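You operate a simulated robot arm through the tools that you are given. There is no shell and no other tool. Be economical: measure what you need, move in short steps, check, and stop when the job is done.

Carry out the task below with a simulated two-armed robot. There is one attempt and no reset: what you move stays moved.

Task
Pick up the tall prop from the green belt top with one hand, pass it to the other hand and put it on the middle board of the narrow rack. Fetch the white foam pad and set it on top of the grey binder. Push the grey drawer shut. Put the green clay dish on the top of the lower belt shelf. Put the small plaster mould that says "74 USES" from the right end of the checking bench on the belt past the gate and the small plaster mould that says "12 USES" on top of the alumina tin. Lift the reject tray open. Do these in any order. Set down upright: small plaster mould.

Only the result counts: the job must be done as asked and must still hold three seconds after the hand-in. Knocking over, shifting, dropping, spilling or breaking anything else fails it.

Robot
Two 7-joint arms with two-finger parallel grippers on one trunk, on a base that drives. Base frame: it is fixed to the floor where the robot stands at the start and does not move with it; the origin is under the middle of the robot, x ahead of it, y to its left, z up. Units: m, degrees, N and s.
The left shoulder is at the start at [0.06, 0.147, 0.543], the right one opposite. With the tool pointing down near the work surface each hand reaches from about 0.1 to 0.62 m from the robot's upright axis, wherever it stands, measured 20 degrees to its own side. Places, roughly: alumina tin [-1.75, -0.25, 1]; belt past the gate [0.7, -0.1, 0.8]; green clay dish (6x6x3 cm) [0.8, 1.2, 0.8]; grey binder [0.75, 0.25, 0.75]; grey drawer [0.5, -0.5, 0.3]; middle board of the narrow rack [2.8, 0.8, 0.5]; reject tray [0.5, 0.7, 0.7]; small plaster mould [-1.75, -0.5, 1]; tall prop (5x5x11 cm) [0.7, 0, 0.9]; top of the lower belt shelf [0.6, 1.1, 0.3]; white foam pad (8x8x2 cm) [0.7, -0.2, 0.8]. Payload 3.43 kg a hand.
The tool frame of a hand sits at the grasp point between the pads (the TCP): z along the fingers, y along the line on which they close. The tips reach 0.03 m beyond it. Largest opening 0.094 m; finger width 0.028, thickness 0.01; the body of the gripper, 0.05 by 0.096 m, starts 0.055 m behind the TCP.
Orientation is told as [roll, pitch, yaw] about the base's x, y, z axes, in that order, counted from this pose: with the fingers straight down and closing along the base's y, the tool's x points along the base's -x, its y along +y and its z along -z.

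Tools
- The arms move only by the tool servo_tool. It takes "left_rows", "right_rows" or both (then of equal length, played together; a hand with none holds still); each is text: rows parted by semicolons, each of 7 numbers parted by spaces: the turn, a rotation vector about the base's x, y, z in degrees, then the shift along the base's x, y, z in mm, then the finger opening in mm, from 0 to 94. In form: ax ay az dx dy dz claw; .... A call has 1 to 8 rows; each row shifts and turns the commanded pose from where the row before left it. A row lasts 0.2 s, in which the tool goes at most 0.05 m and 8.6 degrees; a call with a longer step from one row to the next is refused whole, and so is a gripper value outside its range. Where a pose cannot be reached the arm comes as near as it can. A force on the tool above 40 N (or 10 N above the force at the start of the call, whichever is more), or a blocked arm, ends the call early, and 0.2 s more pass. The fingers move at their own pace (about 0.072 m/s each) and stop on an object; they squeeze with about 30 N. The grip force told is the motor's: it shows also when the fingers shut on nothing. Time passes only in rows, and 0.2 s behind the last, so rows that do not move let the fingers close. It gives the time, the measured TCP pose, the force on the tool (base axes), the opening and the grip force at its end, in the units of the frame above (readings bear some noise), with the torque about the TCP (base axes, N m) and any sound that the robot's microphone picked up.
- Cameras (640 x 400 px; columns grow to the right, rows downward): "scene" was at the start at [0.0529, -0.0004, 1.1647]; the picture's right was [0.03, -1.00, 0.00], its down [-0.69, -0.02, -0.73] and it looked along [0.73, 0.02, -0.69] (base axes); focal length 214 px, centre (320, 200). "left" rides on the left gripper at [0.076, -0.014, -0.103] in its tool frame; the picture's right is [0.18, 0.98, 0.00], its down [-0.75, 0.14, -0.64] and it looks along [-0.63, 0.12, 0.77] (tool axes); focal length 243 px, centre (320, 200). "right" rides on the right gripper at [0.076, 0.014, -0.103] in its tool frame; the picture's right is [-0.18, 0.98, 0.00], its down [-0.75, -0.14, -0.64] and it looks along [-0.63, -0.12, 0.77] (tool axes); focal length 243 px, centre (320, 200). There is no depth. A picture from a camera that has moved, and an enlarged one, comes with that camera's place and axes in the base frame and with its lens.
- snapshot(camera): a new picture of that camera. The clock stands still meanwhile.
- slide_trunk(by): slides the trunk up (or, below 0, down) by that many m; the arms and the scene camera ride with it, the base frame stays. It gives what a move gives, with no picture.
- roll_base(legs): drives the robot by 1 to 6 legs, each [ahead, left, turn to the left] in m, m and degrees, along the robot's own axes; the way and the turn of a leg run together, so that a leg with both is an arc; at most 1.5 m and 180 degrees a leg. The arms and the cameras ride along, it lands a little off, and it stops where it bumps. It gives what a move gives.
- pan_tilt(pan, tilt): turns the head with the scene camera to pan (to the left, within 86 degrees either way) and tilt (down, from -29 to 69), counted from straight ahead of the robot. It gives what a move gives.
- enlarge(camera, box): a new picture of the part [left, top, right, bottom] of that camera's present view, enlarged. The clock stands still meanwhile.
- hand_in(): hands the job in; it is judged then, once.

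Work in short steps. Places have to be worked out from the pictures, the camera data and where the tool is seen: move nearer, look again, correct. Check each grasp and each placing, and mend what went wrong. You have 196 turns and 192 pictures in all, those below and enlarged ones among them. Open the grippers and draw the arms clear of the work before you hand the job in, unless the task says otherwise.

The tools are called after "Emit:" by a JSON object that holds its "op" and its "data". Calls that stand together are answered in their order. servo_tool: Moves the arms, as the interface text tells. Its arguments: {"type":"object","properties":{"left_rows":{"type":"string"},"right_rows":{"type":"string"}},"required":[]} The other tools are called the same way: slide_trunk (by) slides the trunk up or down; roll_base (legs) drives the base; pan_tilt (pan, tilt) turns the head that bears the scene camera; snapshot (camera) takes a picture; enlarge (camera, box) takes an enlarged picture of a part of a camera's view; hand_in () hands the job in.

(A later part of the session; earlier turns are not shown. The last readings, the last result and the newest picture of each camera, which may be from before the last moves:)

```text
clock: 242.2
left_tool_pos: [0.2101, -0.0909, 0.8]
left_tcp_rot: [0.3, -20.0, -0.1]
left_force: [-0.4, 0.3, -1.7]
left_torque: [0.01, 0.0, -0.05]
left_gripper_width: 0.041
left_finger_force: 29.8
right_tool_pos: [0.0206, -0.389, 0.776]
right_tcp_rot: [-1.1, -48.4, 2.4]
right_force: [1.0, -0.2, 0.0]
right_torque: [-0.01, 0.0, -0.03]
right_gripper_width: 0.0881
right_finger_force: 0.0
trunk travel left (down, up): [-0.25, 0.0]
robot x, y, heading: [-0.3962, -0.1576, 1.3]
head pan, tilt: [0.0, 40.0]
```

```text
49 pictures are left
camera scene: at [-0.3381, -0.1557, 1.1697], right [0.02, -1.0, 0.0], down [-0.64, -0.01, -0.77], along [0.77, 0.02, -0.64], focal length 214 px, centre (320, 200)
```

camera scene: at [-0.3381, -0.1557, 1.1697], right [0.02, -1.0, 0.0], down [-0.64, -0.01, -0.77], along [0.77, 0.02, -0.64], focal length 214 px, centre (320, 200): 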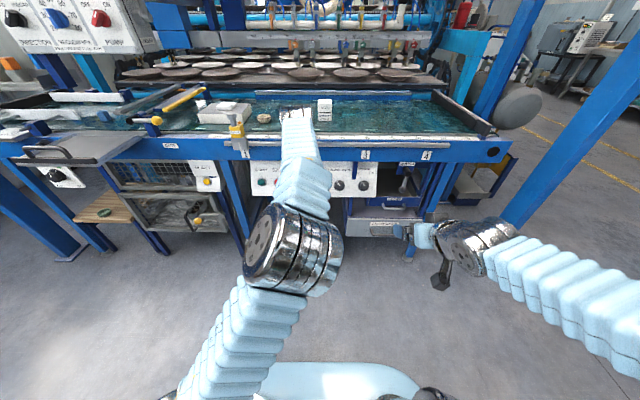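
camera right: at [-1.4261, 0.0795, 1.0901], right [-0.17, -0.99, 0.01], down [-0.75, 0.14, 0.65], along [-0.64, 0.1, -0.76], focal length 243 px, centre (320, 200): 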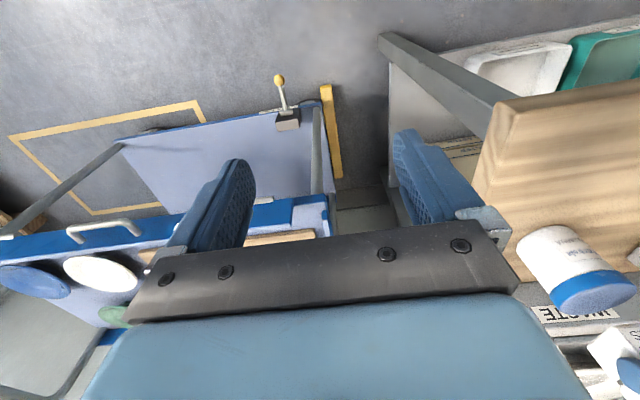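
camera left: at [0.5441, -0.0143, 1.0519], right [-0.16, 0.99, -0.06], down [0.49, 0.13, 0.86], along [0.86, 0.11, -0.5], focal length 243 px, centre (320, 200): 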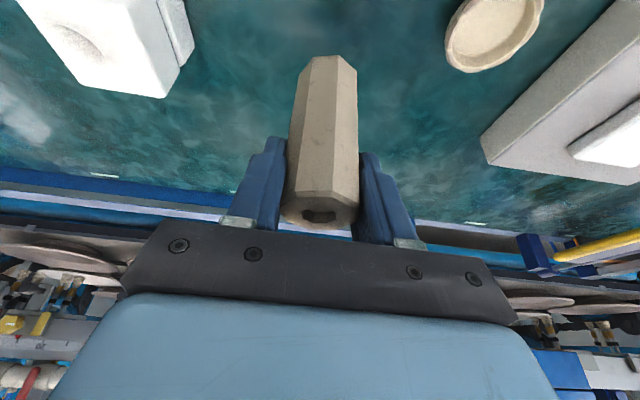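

The left elbow sits directly behind the prop, so the right hand must come in obliquely from the right. I yaw the right hand ~52° left first, then pitch it further.

Emit:
{"op": "servo_tool", "data": {"right_rows": "0 0 6.5 5 0 -3 80;0 0 6.5 5 0 -3 80;0 0 6.5 5 0 -3 80;0 0 6.5 5 0 -3 80;0 0 6.5 5 0 -3 80;0 0 6.5 5 5 -3 80;0 0 6.5 5 5 -3 80;0 0 6.5 5 5 -3 80"}}

Emit:
{"op": "servo_tool", "data": {"right_rows": "5.8 -4.5 0 8 10 0 80;5.8 -4.5 0 8 10 0 80;5.8 -4.5 0 8 10 0 80"}}

Emit:
{"op": "snapshot", "data": {"camera": "right"}}

Emit:
{"op": "snapshot", "data": {"camera": "scene"}}

```text
clock: 244.0
left_tool_pos: [0.2109, -0.0899, 0.8011]
left_tcp_rot: [0.3, -20.0, -0.3]
left_force: [0.7, 0.5, -1.6]
left_torque: [-0.02, 0.0, 0.0]
left_gripper_width: 0.0411
left_finger_force: 30.0
right_tool_pos: [0.0634, -0.3721, 0.754]
right_tcp_rot: [-1.2, -48.4, 54.6]
right_force: [-0.4, -0.4, -1.6]
right_torque: [0.02, -0.04, 0.03]
right_gripper_width: 0.0802
right_finger_force: 0.0
trunk travel left (down, up): [-0.25, 0.0]
robot x, y, heading: [-0.3943, -0.1609, 1.3]
head pan, tilt: [0.0, 40.0]
```

```text
clock: 244.8
left_tool_pos: [0.2101, -0.0904, 0.8017]
left_tcp_rot: [0.3, -19.9, -0.2]
left_force: [0.3, -1.3, -3.0]
left_torque: [-0.01, -0.02, -0.05]
left_gripper_width: 0.0413
left_finger_force: 29.6
right_tool_pos: [0.0879, -0.3423, 0.7548]
right_tcp_rot: [-3.7, -70.5, 56.7]
right_force: [-1.1, 0.2, 0.2]
right_torque: [0.0, 0.01, -0.01]
right_gripper_width: 0.0797
right_finger_force: 0.1
trunk travel left (down, up): [-0.25, 0.0]
robot x, y, heading: [-0.3925, -0.15, 1.4]
head pan, tilt: [0.0, 40.0]
```

```text
48 pictures are left
camera right: at [0.0038, -0.4321, 0.7162], right [-0.75, 0.64, 0.15], down [-0.12, -0.36, 0.93], along [0.65, 0.68, 0.34], focal length 243 px, centre (320, 200)
```

right: 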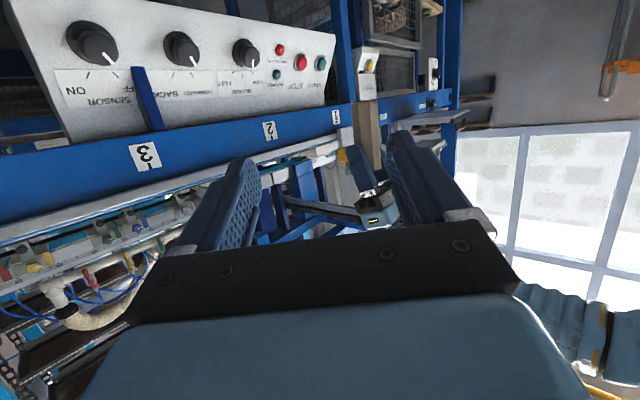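

```text
47 pictures are left
camera scene: at [-0.3381, -0.1556, 1.1697], right [0.02, -1.0, 0.0], down [-0.64, -0.01, -0.77], along [0.77, 0.02, -0.64], focal length 214 px, centre (320, 200)
```

scene: 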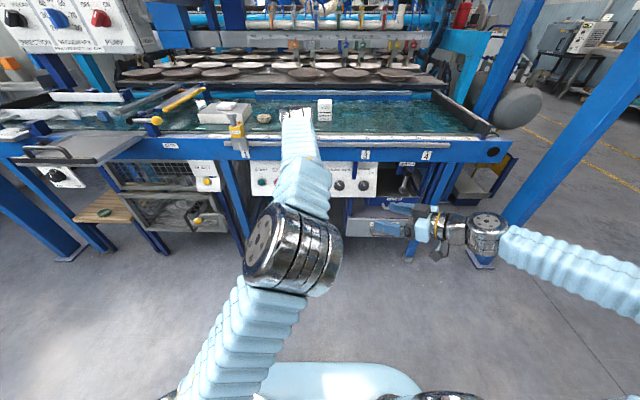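

Pitch -70°, yaw 57° achieved. The prop's bottom is seen at (0.21,-0.085,0.711) as expected. I move to the pre-grasp point.

Emit:
{"op": "servo_tool", "data": {"right_rows": "0 0 0 18 44 0 80;0 0 0 18 44 0 80;0 0 0 18 44 -3 80;0 0 0 19 45 -5 80"}}

Emit:
{"op": "snapshot", "data": {"camera": "right"}}

Emit:
{"op": "snapshot", "data": {"camera": "left"}}

```text
clock: 245.8
left_tool_pos: [0.2102, -0.0905, 0.8015]
left_tcp_rot: [0.3, -19.9, -0.1]
left_force: [-0.3, 0.0, -2.5]
left_torque: [0.0, -0.01, 0.02]
left_gripper_width: 0.0409
left_finger_force: 30.0
right_tool_pos: [0.1483, -0.1922, 0.7485]
right_tcp_rot: [-3.8, -70.6, 56.6]
right_force: [0.3, -0.5, 0.9]
right_torque: [0.01, -0.01, 0.0]
right_gripper_width: 0.0802
right_finger_force: 0.0
right hand out of reach, approached as far as the arm can: row 4
trunk travel left (down, up): [-0.25, 0.0]
robot x, y, heading: [-0.3915, -0.1514, 1.0]
head pan, tilt: [0.0, 40.0]
```

```text
46 pictures are left
camera right: at [0.0638, -0.2816, 0.7106], right [-0.75, 0.64, 0.15], down [-0.12, -0.36, 0.93], along [0.65, 0.68, 0.34], focal length 243 px, centre (320, 200)
```

right: 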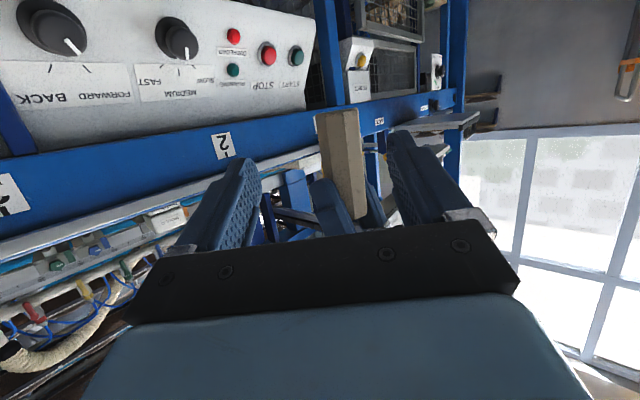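

```text
45 pictures are left
camera left: at [0.1025, -0.1043, 0.8713], right [-0.17, 0.98, -0.06], down [0.49, 0.14, 0.86], along [0.86, 0.12, -0.5], focal length 243 px, centre (320, 200)
```

left: 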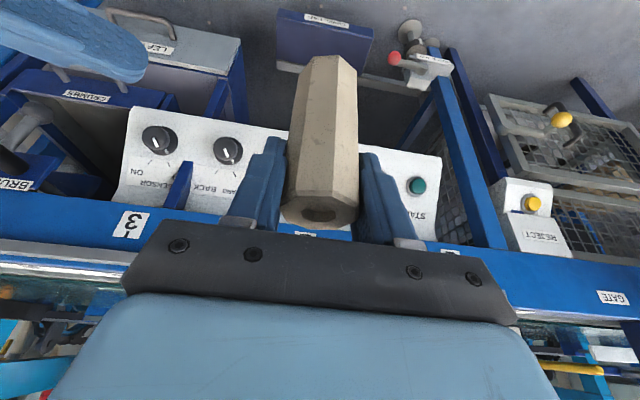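

The right hand is at its reach limit, but exactly on the approach line. I instead move the left hand (prop) into the right fingers.

Emit:
{"op": "servo_tool", "data": {"left_rows": "0 0 0 -18 -29 0 20;0 0 0 -18 -29 0 20;0 0 0 -18 -29 0 20"}}

Emit:
{"op": "snapshot", "data": {"camera": "right"}}

Emit:
{"op": "snapshot", "data": {"camera": "left"}}

```text
clock: 246.6
left_tool_pos: [0.1522, -0.1778, 0.8009]
left_tcp_rot: [0.4, -20.0, -0.1]
left_force: [-0.4, 0.2, -2.8]
left_torque: [-0.01, -0.01, 0.01]
left_gripper_width: 0.0411
left_finger_force: 30.3
right_tool_pos: [0.1481, -0.1917, 0.7491]
right_tcp_rot: [-3.7, -70.6, 56.5]
right_force: [-0.1, 0.9, 0.3]
right_torque: [0.04, 0.03, 0.0]
right_gripper_width: 0.0801
right_finger_force: 0.0
trunk travel left (down, up): [-0.25, 0.0]
robot x, y, heading: [-0.3923, -0.1565, 1.2]
head pan, tilt: [0.0, 40.0]
```

```text
44 pictures are left
camera right: at [0.0637, -0.2816, 0.7106], right [-0.75, 0.64, 0.15], down [-0.12, -0.36, 0.93], along [0.65, 0.68, 0.34], focal length 243 px, centre (320, 200)
```

right: 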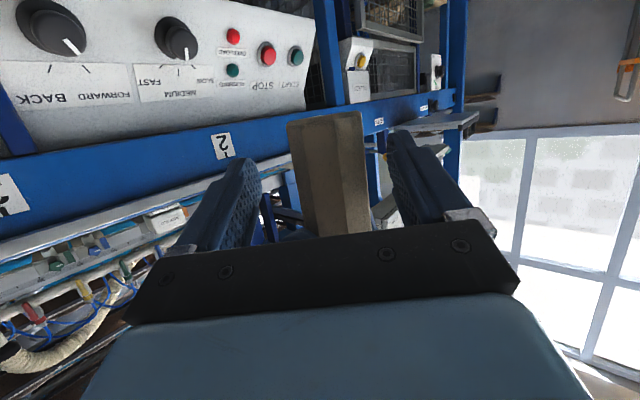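

```text
43 pictures are left
camera left: at [0.0458, -0.1914, 0.8718], right [-0.17, 0.98, -0.06], down [0.49, 0.14, 0.86], along [0.85, 0.12, -0.5], focal length 243 px, centre (320, 200)
```

left: 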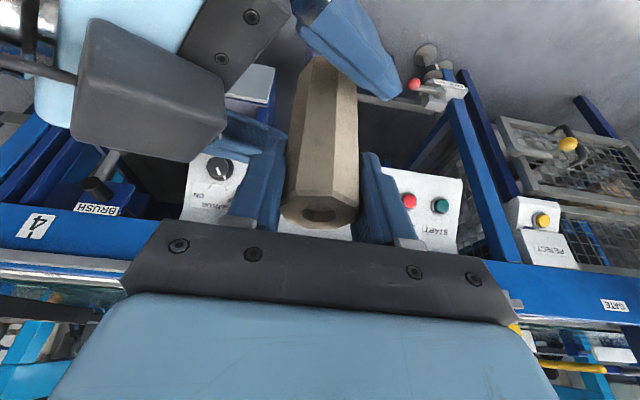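

The prop sits between the right fingers. Close the right hand, then check its grip.

Emit:
{"op": "servo_tool", "data": {"right_rows": "0 0 0 0 0 0 55;0 0 0 0 0 0 40;0 0 0 0 0 0 20;0 0 0 0 0 0 15;0 0 0 0 0 0 15"}}

Emit:
{"op": "snapshot", "data": {"camera": "right"}}

```text
clock: 247.8
left_tool_pos: [0.154, -0.1786, 0.8007]
left_tcp_rot: [0.2, -20.3, -0.2]
left_force: [29.5, -23.2, -3.0]
left_torque: [-1.19, -1.09, 0.52]
left_gripper_width: 0.0413
left_finger_force: 30.4
right_tool_pos: [0.1453, -0.1911, 0.7488]
right_tcp_rot: [-3.6, -70.5, 57.0]
right_force: [-29.9, 22.2, -0.3]
right_torque: [-0.02, -0.54, 0.0]
right_gripper_width: 0.0414
right_finger_force: 30.1
trunk travel left (down, up): [-0.25, 0.0]
robot x, y, heading: [-0.3951, -0.1525, 1.2]
head pan, tilt: [0.0, 40.0]
```

```text
42 pictures are left
camera right: at [0.062, -0.2805, 0.7106], right [-0.76, 0.63, 0.15], down [-0.11, -0.36, 0.93], along [0.64, 0.69, 0.34], focal length 243 px, centre (320, 200)
```

right: 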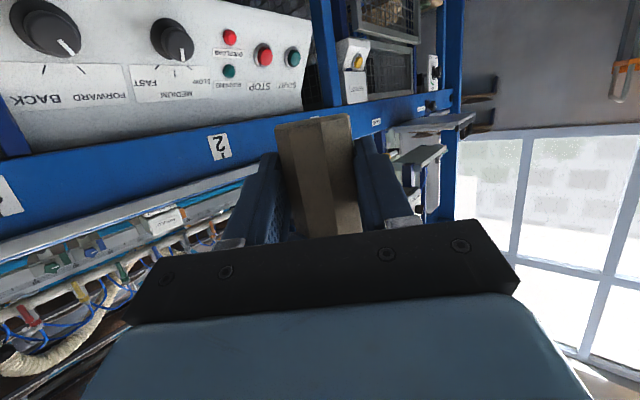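

Both grips hold, with some side load; I relax it by nudging the left hand, then open the left.

Emit:
{"op": "servo_tool", "data": {"left_rows": "0 0 0 4 -3 0 20;0 0 0 0 0 0 20"}}

Emit:
{"op": "servo_tool", "data": {"left_rows": "0 0 0 0 0 0 50;0 0 0 0 0 0 75;0 0 0 0 0 0 84;0 0 0 -8 0 22 84;0 0 0 -10 0 28 84;0 0 0 -10 0 28 84"}}

Emit:
{"op": "snapshot", "data": {"camera": "right"}}

Emit:
{"op": "snapshot", "data": {"camera": "left"}}

```text
clock: 248.4
left_tool_pos: [0.1569, -0.1811, 0.8031]
left_tcp_rot: [0.2, -19.8, -0.3]
left_force: [15.4, -17.5, -2.5]
left_torque: [-1.1, -0.79, 0.35]
left_gripper_width: 0.0413
left_finger_force: 29.8
right_tool_pos: [0.1474, -0.1921, 0.7485]
right_tcp_rot: [-3.6, -70.6, 56.5]
right_force: [-13.2, 18.3, -0.3]
right_torque: [0.16, 0.07, -0.08]
right_gripper_width: 0.041
right_finger_force: 30.5
trunk travel left (down, up): [-0.25, 0.0]
robot x, y, heading: [-0.3918, -0.1562, 1.1]
head pan, tilt: [0.0, 40.0]
```

```text
clock: 249.8
left_tool_pos: [0.1283, -0.1831, 0.8777]
left_tcp_rot: [0.2, -20.0, -0.2]
left_force: [0.9, 1.1, 0.0]
left_torque: [0.01, 0.01, -0.05]
left_gripper_width: 0.0838
left_finger_force: 0.1
right_tool_pos: [0.1478, -0.1921, 0.7494]
right_tcp_rot: [-3.7, -70.6, 56.7]
right_force: [0.5, -0.1, -1.9]
right_torque: [-0.05, 0.03, 0.02]
right_gripper_width: 0.0399
right_finger_force: 30.7
trunk travel left (down, up): [-0.25, 0.0]
robot x, y, heading: [-0.3901, -0.1503, 1.4]
head pan, tilt: [0.0, 40.0]
```

```text
41 pictures are left
camera right: at [0.0636, -0.2819, 0.7107], right [-0.75, 0.64, 0.15], down [-0.12, -0.36, 0.93], along [0.65, 0.68, 0.34], focal length 243 px, centre (320, 200)
```

right: 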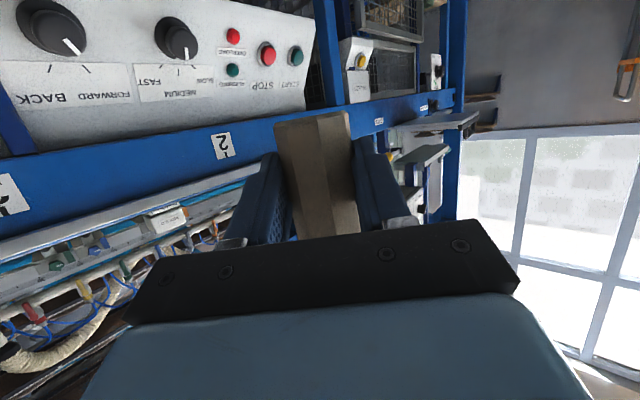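

```text
40 pictures are left
camera left: at [0.0209, -0.1971, 0.9479], right [-0.17, 0.98, -0.06], down [0.49, 0.14, 0.86], along [0.85, 0.12, -0.5], focal length 243 px, centre (320, 200)
```

left: 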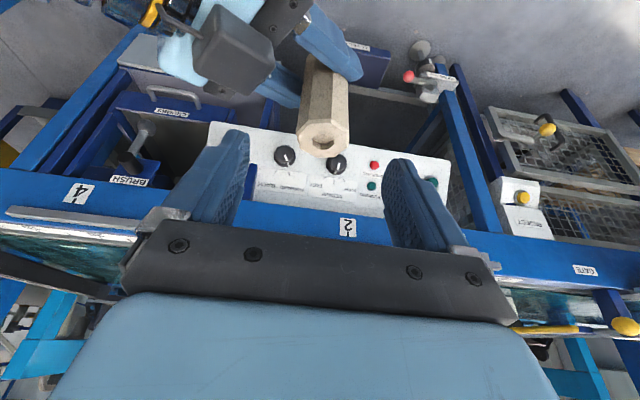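

Handover complete: the right hand holds the prop. I move the left hand aside, then drive to y≈-1.5 at the right end of the machine to look for the rack.

Emit:
{"op": "servo_tool", "data": {"left_rows": "0 0 0 0 35 15 84;0 0 0 0 40 15 84;0 0 0 0 45 15 84;0 0 0 0 45 5 84;0 0 0 0 45 0 84"}}

Emit:
{"op": "roll_base", "data": {"legs": [[0, -1.4, -1.3]]}}

Emit:
{"op": "pan_tilt", "data": {"pan": 5, "tilt": 10}}

Emit:
{"op": "snapshot", "data": {"camera": "scene"}}

```text
clock: 251.0
left_tool_pos: [0.1312, 0.025, 0.9277]
left_tcp_rot: [0.4, -20.0, -0.2]
left_force: [0.3, -0.9, 0.5]
left_torque: [0.0, -0.01, -0.01]
left_gripper_width: 0.0841
left_finger_force: 0.1
right_tool_pos: [0.1473, -0.1933, 0.7485]
right_tcp_rot: [-3.7, -70.6, 56.6]
right_force: [-0.4, 0.8, -2.8]
right_torque: [-0.06, 0.03, 0.03]
right_gripper_width: 0.0397
right_finger_force: 29.8
trunk travel left (down, up): [-0.25, 0.0]
robot x, y, heading: [-0.3949, -0.1511, 1.3]
head pan, tilt: [0.0, 40.0]
```

```text
clock: 258.1
left_tool_pos: [0.1347, -1.4244, 0.9278]
left_tcp_rot: [0.3, -20.1, -3.1]
left_force: [-0.2, 0.3, 0.2]
left_torque: [0.02, -0.01, 0.01]
left_gripper_width: 0.0839
left_finger_force: 0.0
right_tool_pos: [0.1391, -1.6445, 0.7491]
right_tcp_rot: [-3.7, -70.5, 53.7]
right_force: [0.5, -0.2, -2.7]
right_torque: [-0.04, 0.05, 0.01]
right_gripper_width: 0.0402
right_finger_force: 29.7
trunk travel left (down, up): [-0.25, 0.0]
robot x, y, heading: [-0.4015, -1.5737, -1.7]
head pan, tilt: [0.0, 40.0]
```

```text
clock: 259.0
left_tool_pos: [0.1348, -1.4246, 0.9273]
left_tcp_rot: [0.3, -20.0, -3.1]
left_force: [-0.8, -1.1, 0.2]
left_torque: [0.04, 0.0, -0.01]
left_gripper_width: 0.084
left_finger_force: 0.0
right_tool_pos: [0.139, -1.6435, 0.749]
right_tcp_rot: [-3.7, -70.6, 53.7]
right_force: [0.2, 0.9, -2.7]
right_torque: [-0.05, 0.03, -0.01]
right_gripper_width: 0.0393
right_finger_force: 30.4
trunk travel left (down, up): [-0.25, 0.0]
robot x, y, heading: [-0.3994, -1.5762, -1.6]
head pan, tilt: [5.0, 10.0]
```

```text
39 pictures are left
camera scene: at [-0.3352, -1.5749, 1.2173], right [0.06, -1.0, 0.0], down [-0.17, -0.01, -0.98], along [0.98, 0.06, -0.17], focal length 214 px, centre (320, 200)
```

scene: 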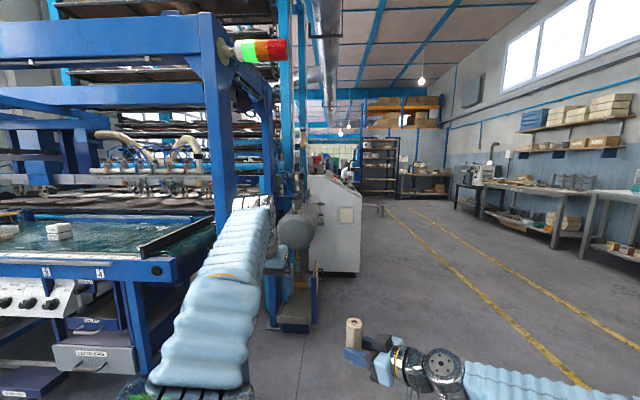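

The rack isn't visible from here. I take a quick look past the right end: drive to about (1.0, -2.35) along the open floor.

Emit:
{"op": "roll_base", "data": {"legs": [[0, -0.8, 1.6], [1.4, 0, 0]]}}

Emit:
{"op": "pan_tilt", "data": {"pan": 55, "tilt": 10}}

Emit:
{"op": "snapshot", "data": {"camera": "scene"}}

```text
clock: 269.9
left_tool_pos: [1.5096, -2.2268, 0.9277]
left_tcp_rot: [0.3, -20.0, -1.8]
left_force: [0.0, -0.5, 0.6]
left_torque: [0.0, -0.01, -0.01]
left_gripper_width: 0.0842
left_finger_force: 0.1
right_tool_pos: [1.5184, -2.4453, 0.7498]
right_tcp_rot: [-3.7, -70.5, 55.0]
right_force: [-0.1, -0.4, -2.2]
right_torque: [-0.01, 0.02, -0.02]
right_gripper_width: 0.04
right_finger_force: 30.0
trunk travel left (down, up): [-0.25, 0.0]
robot x, y, heading: [0.9772, -2.3921, -0.6]
head pan, tilt: [5.0, 10.0]
```

```text
clock: 271.1
left_tool_pos: [1.5082, -2.2269, 0.9271]
left_tcp_rot: [0.3, -20.0, -1.8]
left_force: [-0.1, -0.3, 0.4]
left_torque: [-0.04, 0.03, 0.02]
left_gripper_width: 0.084
left_finger_force: 0.0
right_tool_pos: [1.519, -2.4454, 0.7487]
right_tcp_rot: [-3.8, -70.6, 54.9]
right_force: [0.2, 0.1, -3.0]
right_torque: [-0.05, 0.05, 0.01]
right_gripper_width: 0.04
right_finger_force: 30.2
trunk travel left (down, up): [-0.25, 0.0]
robot x, y, heading: [0.9809, -2.3888, -0.4]
head pan, tilt: [55.0, 10.0]
```

```text
38 pictures are left
camera scene: at [1.0037, -2.3184, 1.2174], right [0.81, -0.58, 0.0], down [-0.1, -0.14, -0.98], along [0.57, 0.8, -0.17], focal length 214 px, centre (320, 200)
```

scene: 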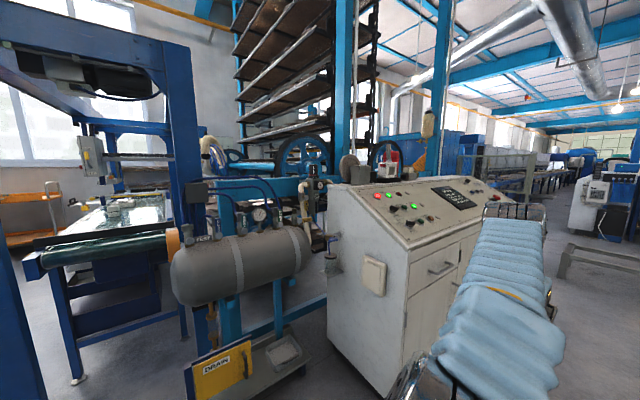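

The tower hides the rack from here. I continue to x≈3.2 along the aisle and look toward +y.

Emit:
{"op": "roll_base", "data": {"legs": [[1.2, 0, 0], [1.1, 0, 0]]}}

Emit:
{"op": "pan_tilt", "data": {"pan": 85, "tilt": 12}}

Emit:
{"op": "snapshot", "data": {"camera": "scene"}}

```text
clock: 282.0
left_tool_pos: [3.7286, -2.2549, 0.9282]
left_tcp_rot: [0.3, -20.0, -2.5]
left_force: [0.2, -0.6, -0.4]
left_torque: [0.0, 0.01, 0.0]
left_gripper_width: 0.0839
left_finger_force: 0.1
right_tool_pos: [3.7381, -2.474, 0.7489]
right_tcp_rot: [-3.7, -70.6, 54.5]
right_force: [0.6, 0.0, -2.0]
right_torque: [-0.02, 0.02, 0.03]
right_gripper_width: 0.0399
right_finger_force: 30.1
trunk travel left (down, up): [-0.25, 0.0]
robot x, y, heading: [3.1953, -2.4133, -1.0]
head pan, tilt: [55.0, 10.0]
```

```text
clock: 283.0
left_tool_pos: [3.729, -2.2554, 0.9277]
left_tcp_rot: [0.3, -20.0, -2.5]
left_force: [0.2, 0.1, -0.4]
left_torque: [-0.04, -0.01, 0.0]
left_gripper_width: 0.0838
left_finger_force: 0.0
right_tool_pos: [3.7361, -2.4739, 0.748]
right_tcp_rot: [-3.7, -70.6, 54.4]
right_force: [0.0, -0.2, -2.5]
right_torque: [0.0, 0.04, 0.01]
right_gripper_width: 0.0396
right_finger_force: 30.2
trunk travel left (down, up): [-0.25, 0.0]
robot x, y, heading: [3.1981, -2.4176, -0.9]
head pan, tilt: [85.0, 12.0]
```

```text
37 pictures are left
camera scene: at [3.1779, -2.324, 1.2142], right [0.99, -0.11, 0.0], down [-0.02, -0.21, -0.98], along [0.1, 0.97, -0.21], focal length 214 px, centre (320, 200)
```

scene: 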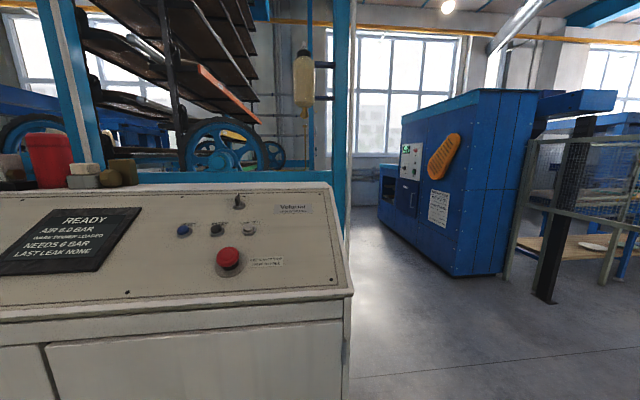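

There is a passage between the tower and the blue kiln (x≈3.7–4.5). I drive to x≈4.1, turn to face +y and look.

Emit:
{"op": "roll_base", "data": {"legs": [[0.85, 0, 0], [0, 0, 91]]}}

Emit:
{"op": "pan_tilt", "data": {"pan": 15, "tilt": 15}}

Emit:
{"op": "snapshot", "data": {"camera": "scene"}}

```text
clock: 291.4
left_tool_pos: [3.9047, -1.9085, 0.9272]
left_tcp_rot: [0.3, -20.0, 86.7]
left_force: [0.1, 0.0, -1.0]
left_torque: [0.04, -0.02, 0.01]
left_gripper_width: 0.0842
left_finger_force: 0.0
right_tool_pos: [4.1229, -1.9036, 0.7505]
right_tcp_rot: [-3.7, -70.6, 143.5]
right_force: [1.0, 0.8, -2.9]
right_torque: [-0.03, -0.04, 0.02]
right_gripper_width: 0.0383
right_finger_force: 29.5
trunk travel left (down, up): [-0.25, 0.0]
robot x, y, heading: [4.0546, -2.4397, 88.1]
head pan, tilt: [85.0, 12.0]
```

```text
clock: 292.8
left_tool_pos: [3.9038, -1.9086, 0.9277]
left_tcp_rot: [0.2, -19.9, 86.7]
left_force: [0.3, 0.1, 0.1]
left_torque: [-0.03, 0.02, 0.01]
left_gripper_width: 0.0841
left_finger_force: 0.1
right_tool_pos: [4.1231, -1.9026, 0.7488]
right_tcp_rot: [-3.8, -70.6, 143.5]
right_force: [-1.1, -0.1, -3.0]
right_torque: [-0.05, -0.05, 0.0]
right_gripper_width: 0.0382
right_finger_force: 29.8
trunk travel left (down, up): [-0.25, 0.0]
robot x, y, heading: [4.0539, -2.4437, 88.2]
head pan, tilt: [15.0, 15.0]
```

```text
36 pictures are left
camera scene: at [4.0333, -2.384, 1.2092], right [0.97, 0.23, 0.0], down [0.06, -0.25, -0.97], along [-0.22, 0.94, -0.26], focal length 214 px, centre (320, 200)
```

scene: 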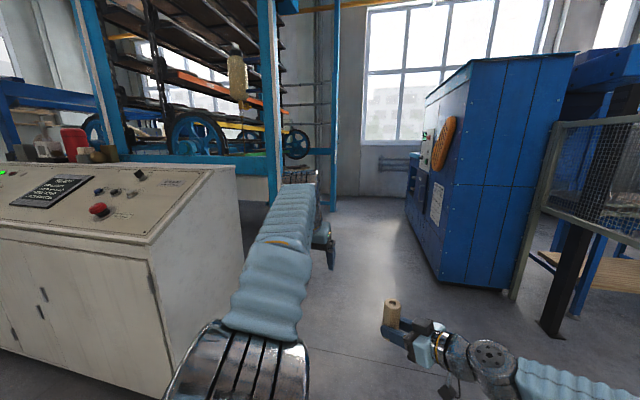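

The passage is about 1.1 m wide (x 3.5–4.6). I drive 2.3 m in and look left toward the rack.

Emit:
{"op": "roll_base", "data": {"legs": [[1.2, 0, 1.8], [1.1, 0, 0]]}}

Emit:
{"op": "pan_tilt", "data": {"pan": 55, "tilt": 25}}

Emit:
{"op": "snapshot", "data": {"camera": "scene"}}

```text
clock: 303.9
left_tool_pos: [3.8338, 0.3297, 0.9278]
left_tcp_rot: [0.3, -20.0, 90.4]
left_force: [-0.4, -0.1, 0.2]
left_torque: [-0.02, 0.0, 0.01]
left_gripper_width: 0.0838
left_finger_force: 0.0
right_tool_pos: [4.0513, 0.3497, 0.7496]
right_tcp_rot: [-3.8, -70.6, 147.3]
right_force: [-0.7, -0.4, -2.3]
right_torque: [-0.01, -0.02, -0.03]
right_gripper_width: 0.0383
right_finger_force: 30.0
trunk travel left (down, up): [-0.25, 0.0]
robot x, y, heading: [4.0222, -0.194, 92.1]
head pan, tilt: [15.0, 15.0]
```

```text
clock: 304.9
left_tool_pos: [3.8331, 0.3298, 0.9281]
left_tcp_rot: [0.3, -20.0, 90.4]
left_force: [-0.1, 0.1, 0.1]
left_torque: [0.01, 0.0, 0.0]
left_gripper_width: 0.084
left_finger_force: 0.2
right_tool_pos: [4.0511, 0.35, 0.7493]
right_tcp_rot: [-3.7, -70.6, 147.4]
right_force: [-1.1, 0.0, -2.0]
right_torque: [-0.03, -0.01, 0.03]
right_gripper_width: 0.0384
right_finger_force: 30.2
trunk travel left (down, up): [-0.25, 0.0]
robot x, y, heading: [4.0197, -0.1932, 91.9]
head pan, tilt: [55.0, 25.0]
```

```text
35 pictures are left
camera scene: at [3.9438, -0.1743, 1.193], right [0.55, 0.84, 0.0], down [0.35, -0.23, -0.91], along [-0.76, 0.5, -0.42], focal length 214 px, centre (320, 200)
```

scene: 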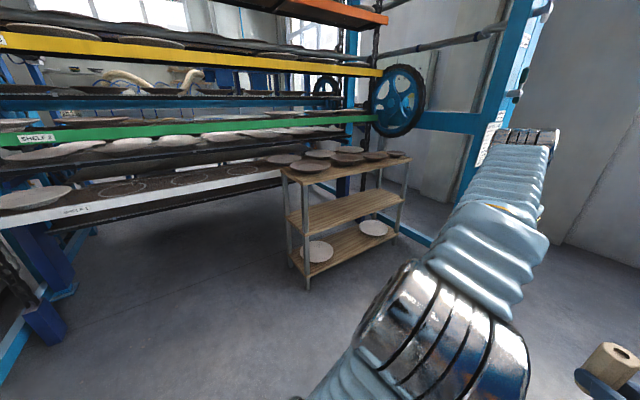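

Found it: a small three-board wooden rack, x≈2.72–2.95, y≈0.36–1.4, front facing +x, with the middle board empty at z≈0.48. I turn to face −x and shift to y≈0.75.

Emit:
{"op": "roll_base", "data": {"legs": [[0, 0, 88], [0, -0.85, 0]]}}

Emit:
{"op": "servo_tool", "data": {"right_rows": "0 0 -8 0 0 0 15;0 0 -8 0 0 0 15;0 0 -8 0 0 0 15;0 0 -8 0 0 0 15;0 0 -8 0 0 0 15;0 0 -8 0 0 0 15"}}

Emit:
{"op": "pan_tilt", "data": {"pan": 0, "tilt": 35}}

Emit:
{"op": "snapshot", "data": {"camera": "scene"}}

```text
clock: 313.2
left_tool_pos: [3.5047, 0.5105, 0.9279]
left_tcp_rot: [0.2, -19.9, 176.9]
left_force: [0.4, 0.4, 0.0]
left_torque: [-0.02, -0.02, 0.01]
left_gripper_width: 0.0842
left_finger_force: 0.1
right_tool_pos: [3.4986, 0.7296, 0.7484]
right_tcp_rot: [-3.7, -70.7, -126.2]
right_force: [0.1, 0.5, -2.2]
right_torque: [0.04, -0.03, -0.02]
right_gripper_width: 0.0382
right_finger_force: 30.3
trunk travel left (down, up): [-0.25, 0.0]
robot x, y, heading: [4.0371, 0.6654, 178.4]
head pan, tilt: [55.0, 25.0]
```

```text
clock: 314.6
left_tool_pos: [3.5036, 0.5107, 0.9279]
left_tcp_rot: [0.3, -20.1, 177.0]
left_force: [0.0, 0.8, -0.5]
left_torque: [0.02, 0.0, -0.01]
left_gripper_width: 0.084
left_finger_force: 0.0
right_tool_pos: [3.5032, 0.8112, 0.7264]
right_tcp_rot: [-3.7, -70.6, -170.3]
right_force: [0.1, -0.9, -1.6]
right_torque: [0.01, -0.06, -0.02]
right_gripper_width: 0.0382
right_finger_force: 30.2
right hand out of reach, approached as far as the arm can: row 3, 5, 6
trunk travel left (down, up): [-0.25, 0.0]
robot x, y, heading: [4.0374, 0.6622, 178.3]
head pan, tilt: [55.0, 25.0]
```

```text
clock: 315.8
left_tool_pos: [3.5048, 0.5103, 0.9279]
left_tcp_rot: [0.3, -20.0, 176.8]
left_force: [0.4, -0.3, 0.4]
left_torque: [0.0, 0.02, 0.03]
left_gripper_width: 0.0843
left_finger_force: 0.1
right_tool_pos: [3.5033, 0.8109, 0.7267]
right_tcp_rot: [-3.7, -70.7, -170.2]
right_force: [0.1, 0.9, -1.7]
right_torque: [0.01, -0.01, 0.0]
right_gripper_width: 0.0383
right_finger_force: 30.0
trunk travel left (down, up): [-0.25, 0.0]
robot x, y, heading: [4.0363, 0.6656, 178.6]
head pan, tilt: [0.0, 35.0]
```

```text
34 pictures are left
camera scene: at [3.9792, 0.6632, 1.1773], right [0.03, 1.0, 0.0], down [0.57, -0.02, -0.82], along [-0.82, 0.02, -0.57], focal length 214 px, centre (320, 200)
```

scene: 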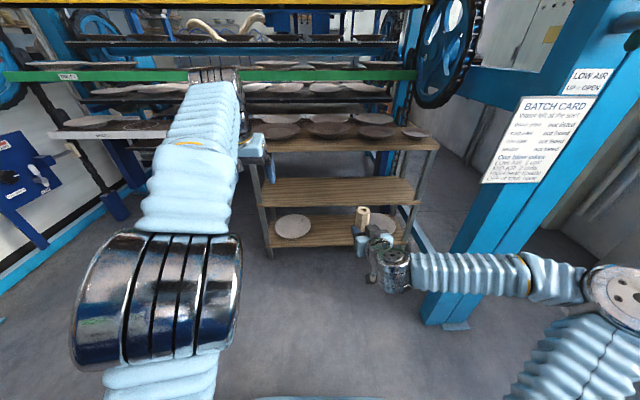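

Measured: boards at z≈0.10/0.45/0.80, front x≈2.98. A post stands at (3.45,1.38), so I'll place at y≈0.6. I tuck the left hand, lower the trunk 0.19 and shift toward −y.

Emit:
{"op": "servo_tool", "data": {"left_rows": "0 0 0 40 -20 10 84;0 0 0 40 -20 10 84;0 0 0 40 -10 10 84;0 0 0 40 0 10 84"}}

Emit:
{"op": "slide_trunk", "data": {"by": -0.19}}

Emit:
{"op": "roll_base", "data": {"legs": [[0, 0.2, 1.5], [0.35, 0, 0]]}}

Emit:
{"op": "snapshot", "data": {"camera": "scene"}}

Emit:
{"op": "snapshot", "data": {"camera": "right"}}

```text
clock: 316.8
left_tool_pos: [3.6638, 0.4633, 0.9716]
left_tcp_rot: [0.3, -19.9, 177.0]
left_force: [-0.4, 0.6, -0.9]
left_torque: [-0.03, -0.04, -0.02]
left_gripper_width: 0.0839
left_finger_force: 0.0
right_tool_pos: [3.5046, 0.8099, 0.7257]
right_tcp_rot: [-3.7, -70.6, -170.3]
right_force: [-0.2, 0.0, -2.6]
right_torque: [0.0, -0.03, 0.0]
right_gripper_width: 0.0385
right_finger_force: 29.5
trunk travel left (down, up): [-0.25, 0.0]
robot x, y, heading: [4.0383, 0.6647, 178.1]
head pan, tilt: [0.0, 35.0]
```

```text
clock: 318.9
left_tool_pos: [3.6641, 0.4651, 0.7813]
left_tcp_rot: [0.3, -20.0, 176.9]
left_force: [-0.8, -0.8, 0.0]
left_torque: [-0.03, 0.03, 0.0]
left_gripper_width: 0.084
left_finger_force: 0.1
right_tool_pos: [3.5029, 0.8106, 0.5358]
right_tcp_rot: [-3.7, -70.6, -170.2]
right_force: [-0.7, 1.1, -2.9]
right_torque: [-0.01, -0.01, 0.0]
right_gripper_width: 0.0383
right_finger_force: 30.1
trunk travel left (down, up): [-0.06, 0.19]
robot x, y, heading: [4.0375, 0.6627, 178.1]
head pan, tilt: [0.0, 35.0]
```

```text
clock: 322.4
left_tool_pos: [3.3177, 0.2517, 0.7818]
left_tcp_rot: [0.3, -20.1, 178.4]
left_force: [-0.1, -0.2, -0.8]
left_torque: [0.02, -0.01, 0.0]
left_gripper_width: 0.084
left_finger_force: 0.1
right_tool_pos: [3.1497, 0.5954, 0.536]
right_tcp_rot: [-3.8, -70.6, -168.9]
right_force: [0.9, -0.4, -2.3]
right_torque: [0.01, -0.08, 0.02]
right_gripper_width: 0.0386
right_finger_force: 29.5
trunk travel left (down, up): [-0.06, 0.19]
robot x, y, heading: [3.6846, 0.4587, 179.8]
head pan, tilt: [0.0, 35.0]
```

```text
33 pictures are left
camera scene: at [3.6284, 0.459, 0.9872], right [0.0, 1.0, 0.0], down [0.57, 0.0, -0.82], along [-0.82, 0.0, -0.57], focal length 214 px, centre (320, 200)
```

scene: 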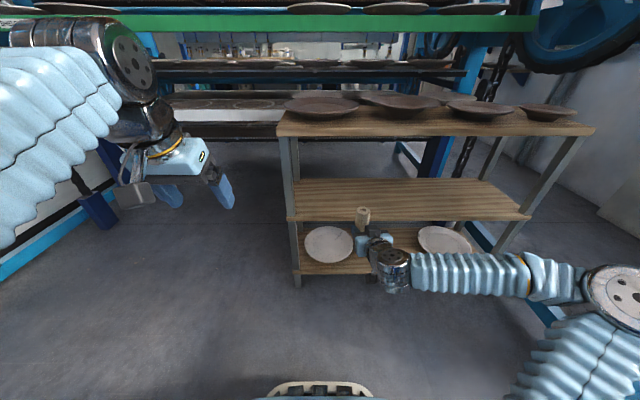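

```text
32 pictures are left
camera right: at [3.2723, 0.5978, 0.4976], right [0.07, -0.99, 0.15], down [0.34, 0.17, 0.93], along [-0.94, -0.01, 0.34], focal length 243 px, centre (320, 200)
```

right: 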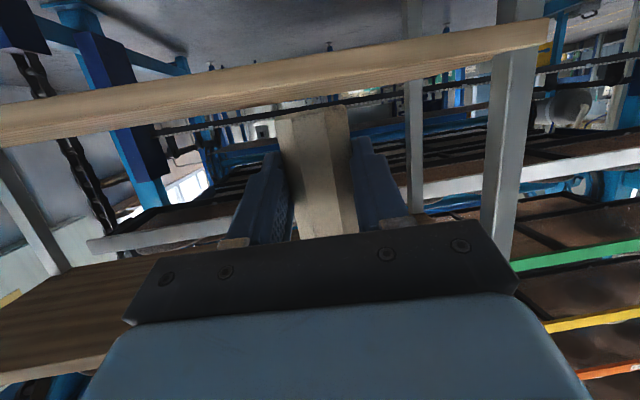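

Combining both views: board top z≈0.485, front edge x≈3.02. I raise the hand 3 cm, drive 0.12 m forward, then check.

Emit:
{"op": "servo_tool", "data": {"right_rows": "0 0 0 0 5 15 15;0 0 0 0 5 15 15"}}

Emit:
{"op": "roll_base", "data": {"legs": [[0.12, 0, 0]]}}

Emit:
{"op": "snapshot", "data": {"camera": "right"}}

Emit:
{"op": "enlarge", "data": {"camera": "scene", "box": [240, 110, 560, 310]}}

```text
clock: 323.0
left_tool_pos: [3.3175, 0.2505, 0.7824]
left_tcp_rot: [0.3, -19.9, 178.3]
left_force: [0.2, 0.4, 0.4]
left_torque: [0.03, 0.01, 0.02]
left_gripper_width: 0.0839
left_finger_force: 0.0
right_tool_pos: [3.1496, 0.6048, 0.5645]
right_tcp_rot: [-3.8, -70.5, -168.8]
right_force: [-0.8, 0.1, -1.5]
right_torque: [-0.01, -0.07, 0.0]
right_gripper_width: 0.0382
right_finger_force: 30.5
trunk travel left (down, up): [-0.06, 0.19]
robot x, y, heading: [3.6867, 0.4626, 180.1]
head pan, tilt: [0.0, 35.0]
```

```text
clock: 324.2
left_tool_pos: [3.2024, 0.2513, 0.7819]
left_tcp_rot: [0.3, -20.0, 178.5]
left_force: [0.6, 0.4, -0.8]
left_torque: [0.01, 0.0, 0.01]
left_gripper_width: 0.0839
left_finger_force: 0.1
right_tool_pos: [3.0325, 0.6044, 0.5656]
right_tcp_rot: [-3.7, -70.7, -168.8]
right_force: [0.3, -0.5, -2.6]
right_torque: [0.0, -0.05, 0.0]
right_gripper_width: 0.0384
right_finger_force: 29.5
trunk travel left (down, up): [-0.06, 0.19]
robot x, y, heading: [3.5709, 0.4625, 179.9]
head pan, tilt: [0.0, 35.0]
```

```text
31 pictures are left
camera right: at [3.1555, 0.6075, 0.5265], right [0.07, -0.99, 0.15], down [0.34, 0.17, 0.93], along [-0.94, -0.02, 0.34], focal length 243 px, centre (320, 200)
```

right: 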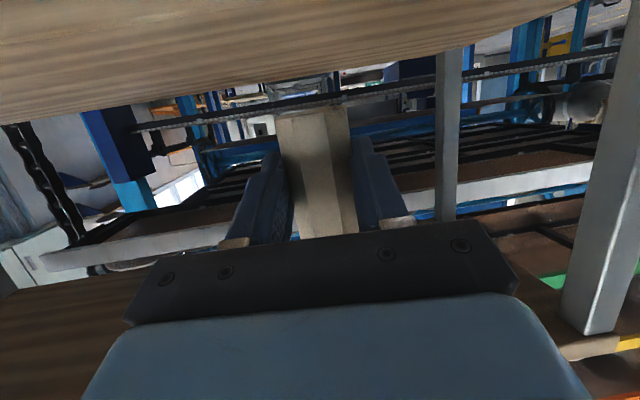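

```text
2.00 times, centred on (400, 210) of scene
camera zoom: at [3.5117, 0.4594, 0.9872], right [0.0, 1.0, 0.0], down [0.57, 0.0, -0.82], along [-0.82, 0.0, -0.57], focal length 429 px, centre (160, 180)
```

zoom: 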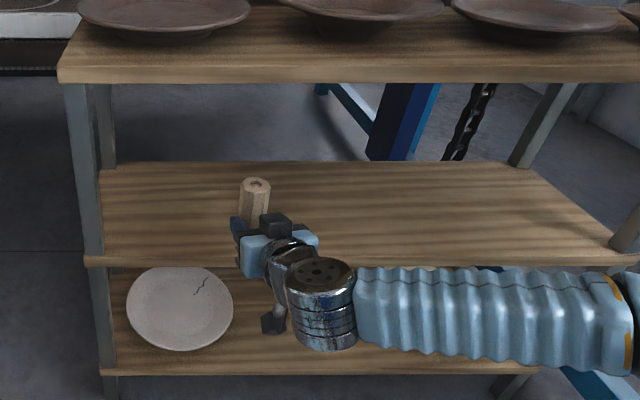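

Board spans x 2.73–3.01, top z≈0.49. I advance the hand to x≈2.945 over the board.

Emit:
{"op": "servo_tool", "data": {"right_rows": "0 0 0 -30 0 0 15;0 0 0 -30 0 0 15;0 0 0 -27 0 0 15"}}

Emit:
{"op": "enlarge", "data": {"camera": "scene", "box": [280, 140, 440, 240]}}

```text
clock: 325.0
left_tool_pos: [3.2017, 0.2521, 0.7824]
left_tcp_rot: [0.3, -19.9, 178.3]
left_force: [0.0, -0.2, -0.3]
left_torque: [0.0, 0.02, 0.03]
left_gripper_width: 0.0837
left_finger_force: 0.0
right_tool_pos: [2.9564, 0.6153, 0.5659]
right_tcp_rot: [-3.9, -70.6, -168.6]
right_force: [0.5, 0.3, -3.1]
right_torque: [0.01, -0.04, 0.01]
right_gripper_width: 0.0382
right_finger_force: 29.9
right hand out of reach, approached as far as the arm can: row 3
trunk travel left (down, up): [-0.06, 0.19]
robot x, y, heading: [3.5717, 0.4641, 179.8]
head pan, tilt: [0.0, 35.0]
```

```text
4.00 times, centred on (360, 190) of scene
camera zoom: at [3.5116, 0.4594, 0.9873], right [0.0, 1.0, 0.0], down [0.57, 0.0, -0.82], along [-0.82, 0.0, -0.57], focal length 858 px, centre (160, 240)
```

zoom: 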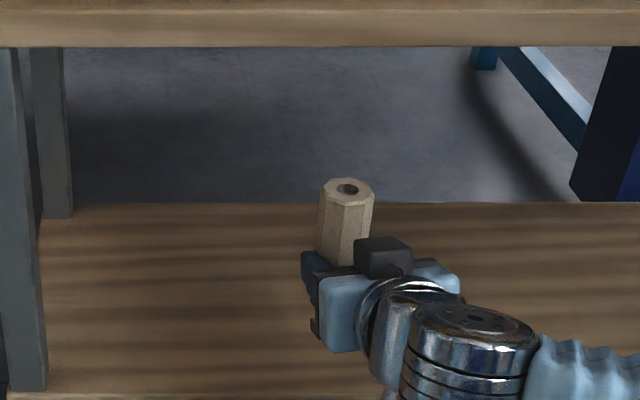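

Good position. I lower 3 cm with the trunk, then feel for contact with the arm.

Emit:
{"op": "slide_trunk", "data": {"by": -0.03}}

Emit:
{"op": "servo_tool", "data": {"right_rows": "0 0 0 0 0 -3 15;0 0 0 0 0 -3 15;0 0 0 0 0 -3 15;0 0 0 0 0 -3 15"}}

Emit:
{"op": "snapshot", "data": {"camera": "right"}}

```text
clock: 325.8
left_tool_pos: [3.2012, 0.2519, 0.7518]
left_tcp_rot: [0.3, -20.0, 178.3]
left_force: [-0.1, 0.3, -0.3]
left_torque: [0.01, 0.01, -0.01]
left_gripper_width: 0.0841
left_finger_force: 0.1
right_tool_pos: [2.9569, 0.614, 0.5371]
right_tcp_rot: [-3.8, -70.6, -168.7]
right_force: [-0.2, 0.8, -1.8]
right_torque: [0.03, -0.08, -0.01]
right_gripper_width: 0.0382
right_finger_force: 30.2
trunk travel left (down, up): [-0.03, 0.22]
robot x, y, heading: [3.5691, 0.4584, 179.9]
head pan, tilt: [0.0, 35.0]
```

```text
clock: 326.8
left_tool_pos: [3.2013, 0.2508, 0.752]
left_tcp_rot: [0.3, -20.0, 178.4]
left_force: [0.5, 0.5, -0.1]
left_torque: [-0.01, -0.03, -0.01]
left_gripper_width: 0.0844
left_finger_force: 0.0
right_tool_pos: [2.9569, 0.6159, 0.526]
right_tcp_rot: [-3.7, -70.6, -168.8]
right_force: [0.3, -1.0, -2.5]
right_torque: [0.01, -0.04, -0.01]
right_gripper_width: 0.0379
right_finger_force: 29.9
trunk travel left (down, up): [-0.03, 0.22]
robot x, y, heading: [3.571, 0.4641, 179.8]
head pan, tilt: [0.0, 35.0]
```

```text
28 pictures are left
camera right: at [3.0789, 0.6191, 0.4874], right [0.07, -0.99, 0.15], down [0.34, 0.17, 0.93], along [-0.94, -0.02, 0.34], focal length 243 px, centre (320, 200)
```

right: 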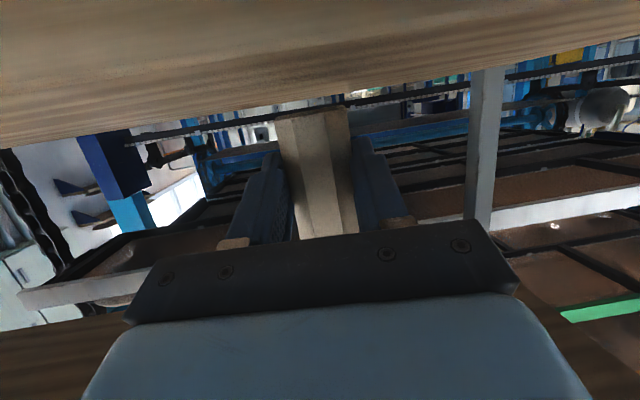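

Emit:
{"op": "servo_tool", "data": {"right_rows": "0 0 0 0 0 -3 15;0 0 0 0 0 -3 15;0 0 0 0 0 -3 15;0 0 0 0 0 -3 15;0 0 0 0 0 -3 15"}}

Emit:
{"op": "snapshot", "data": {"camera": "right"}}

```text
clock: 328.0
left_tool_pos: [3.2013, 0.2526, 0.7524]
left_tcp_rot: [0.2, -20.0, 178.5]
left_force: [-0.2, -0.1, 0.2]
left_torque: [-0.02, -0.01, 0.02]
left_gripper_width: 0.0838
left_finger_force: 0.1
right_tool_pos: [2.9579, 0.6155, 0.5102]
right_tcp_rot: [-3.9, -70.6, -168.7]
right_force: [0.1, 0.1, -2.7]
right_torque: [0.02, -0.05, 0.0]
right_gripper_width: 0.0383
right_finger_force: 30.4
trunk travel left (down, up): [-0.03, 0.22]
robot x, y, heading: [3.5718, 0.4556, 179.6]
head pan, tilt: [0.0, 35.0]
```

```text
27 pictures are left
camera right: at [3.0799, 0.6185, 0.4715], right [0.07, -0.99, 0.15], down [0.34, 0.17, 0.93], along [-0.94, -0.02, 0.34], focal length 243 px, centre (320, 200)
```

right: 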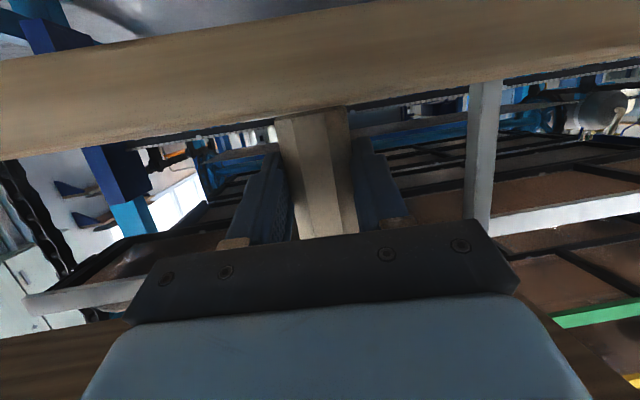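

Emit:
{"op": "servo_tool", "data": {"right_rows": "0 0 0 0 0 -3 15;0 0 0 0 0 -3 15;0 0 0 0 0 -3 15;0 0 0 0 0 -3 15"}}

```text
clock: 329.0
left_tool_pos: [3.203, 0.252, 0.7533]
left_tcp_rot: [0.4, -20.1, 178.3]
left_force: [0.1, 0.2, 0.1]
left_torque: [-0.01, 0.01, -0.03]
left_gripper_width: 0.0839
left_finger_force: 0.1
right_tool_pos: [2.9582, 0.6139, 0.4992]
right_tcp_rot: [-3.8, -70.8, -168.6]
right_force: [-2.3, 1.6, 23.0]
right_torque: [-0.53, 0.44, -0.01]
right_gripper_width: 0.0385
right_finger_force: 29.9
trunk travel left (down, up): [-0.03, 0.22]
robot x, y, heading: [3.5676, 0.4615, 180.0]
head pan, tilt: [0.0, 35.0]
```

Contact (≈25 N). I check the scene before releasing.

Emit:
{"op": "enlarge", "data": {"camera": "scene", "box": [280, 130, 440, 230]}}

```text
4.00 times, centred on (360, 180) of scene
camera zoom: at [3.513, 0.4591, 0.9575], right [0.0, 1.0, 0.0], down [0.57, 0.0, -0.82], along [-0.82, 0.0, -0.57], focal length 858 px, centre (160, 280)
```

zoom: 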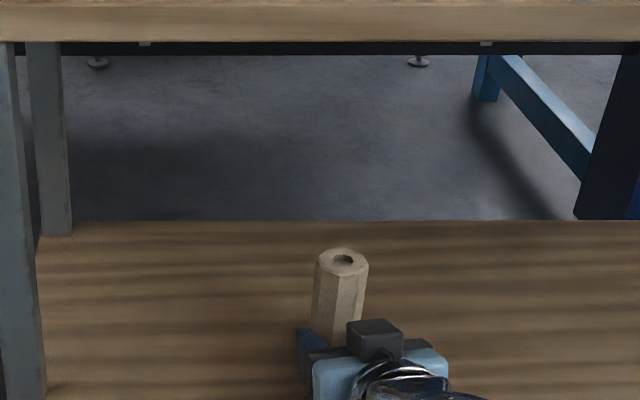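

The prop stands nearly vertical. I relieve slightly and open.

Emit:
{"op": "servo_tool", "data": {"right_rows": "0 0 0 0 0 1 15;0 0 0 0 0 0 46;0 0 0 0 0 0 54;0 0 0 0 0 0 66;0 0 0 0 0 0 80;0 0 0 0 0 0 86"}}

Emit:
{"op": "snapshot", "data": {"camera": "right"}}

Emit:
{"op": "enlarge", "data": {"camera": "scene", "box": [280, 130, 440, 230]}}

```text
clock: 330.4
left_tool_pos: [3.2024, 0.2517, 0.7525]
left_tcp_rot: [0.3, -20.0, 178.4]
left_force: [0.3, -0.4, -1.2]
left_torque: [0.0, 0.03, 0.03]
left_gripper_width: 0.0838
left_finger_force: 0.0
right_tool_pos: [2.9572, 0.6158, 0.498]
right_tcp_rot: [-3.7, -70.6, -168.6]
right_force: [0.7, -1.2, 0.4]
right_torque: [0.02, -0.03, 0.01]
right_gripper_width: 0.0862
right_finger_force: 0.0
trunk travel left (down, up): [-0.03, 0.22]
robot x, y, heading: [3.569, 0.4618, 180.0]
head pan, tilt: [0.0, 35.0]
```

```text
25 pictures are left
camera right: at [3.079, 0.6181, 0.4601], right [0.07, -0.99, 0.15], down [0.34, 0.17, 0.93], along [-0.94, -0.02, 0.34], focal length 243 px, centre (320, 200)
```

right: 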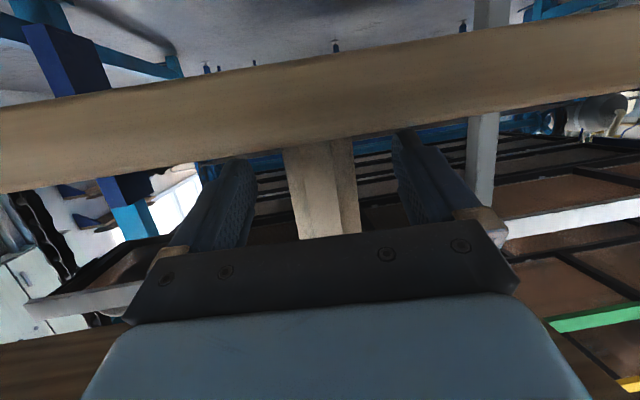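

```text
4.00 times, centred on (360, 180) of scene
camera zoom: at [3.5118, 0.4593, 0.9573], right [0.0, 1.0, 0.0], down [0.57, 0.0, -0.82], along [-0.82, 0.0, -0.57], focal length 858 px, centre (160, 280)
```

zoom: 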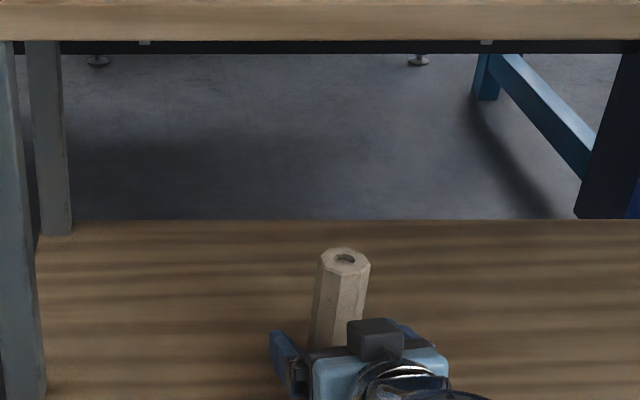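

Released and standing. I withdraw along the tool axis.

Emit:
{"op": "servo_tool", "data": {"right_rows": "0 0 0 14 3 4 88;0 0 0 23 5 8 88;0 0 0 28 6 9 88;0 0 0 32 6 8 88;0 0 0 35 0 5 88"}}

Emit:
{"op": "roll_base", "data": {"legs": [[-0.4, 0, 0]]}}

Emit:
{"op": "enlarge", "data": {"camera": "scene", "box": [240, 110, 480, 260]}}

```text
clock: 331.6
left_tool_pos: [3.2023, 0.2518, 0.7522]
left_tcp_rot: [0.3, -20.0, 178.4]
left_force: [-0.2, -0.3, 0.2]
left_torque: [0.03, -0.02, 0.01]
left_gripper_width: 0.084
left_finger_force: 0.0
right_tool_pos: [3.0892, 0.6333, 0.5324]
right_tcp_rot: [-3.7, -70.3, -168.8]
right_force: [0.1, -0.1, -0.9]
right_torque: [0.02, -0.02, 0.01]
right_gripper_width: 0.088
right_finger_force: 0.0
trunk travel left (down, up): [-0.03, 0.22]
robot x, y, heading: [3.5745, 0.4642, 179.7]
head pan, tilt: [0.0, 35.0]
```

```text
clock: 334.0
left_tool_pos: [3.5945, 0.2508, 0.7518]
left_tcp_rot: [0.3, -20.0, 178.3]
left_force: [0.6, 0.4, 0.8]
left_torque: [-0.02, 0.03, 0.02]
left_gripper_width: 0.0838
left_finger_force: 0.0
right_tool_pos: [3.4816, 0.6335, 0.5337]
right_tcp_rot: [-3.7, -70.6, -168.7]
right_force: [0.4, -0.3, -0.3]
right_torque: [0.03, -0.02, 0.0]
right_gripper_width: 0.0878
right_finger_force: 0.1
trunk travel left (down, up): [-0.03, 0.22]
robot x, y, heading: [3.9674, 0.4612, 179.9]
head pan, tilt: [0.0, 35.0]
```

```text
2.67 times, centred on (360, 185) of scene
camera zoom: at [3.9041, 0.4581, 0.9573], right [0.0, 1.0, 0.0], down [0.57, 0.0, -0.82], along [-0.82, 0.0, -0.57], focal length 572 px, centre (213, 240)
```

zoom: 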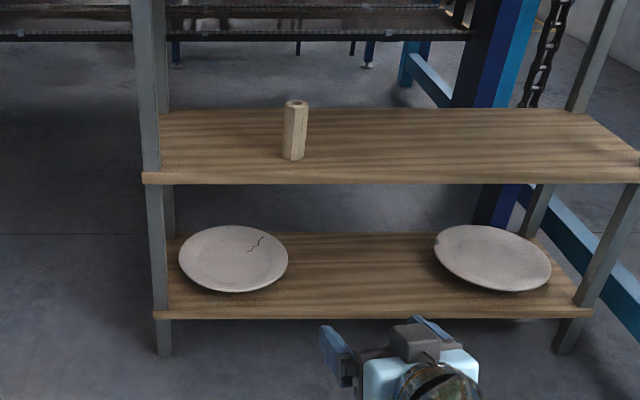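

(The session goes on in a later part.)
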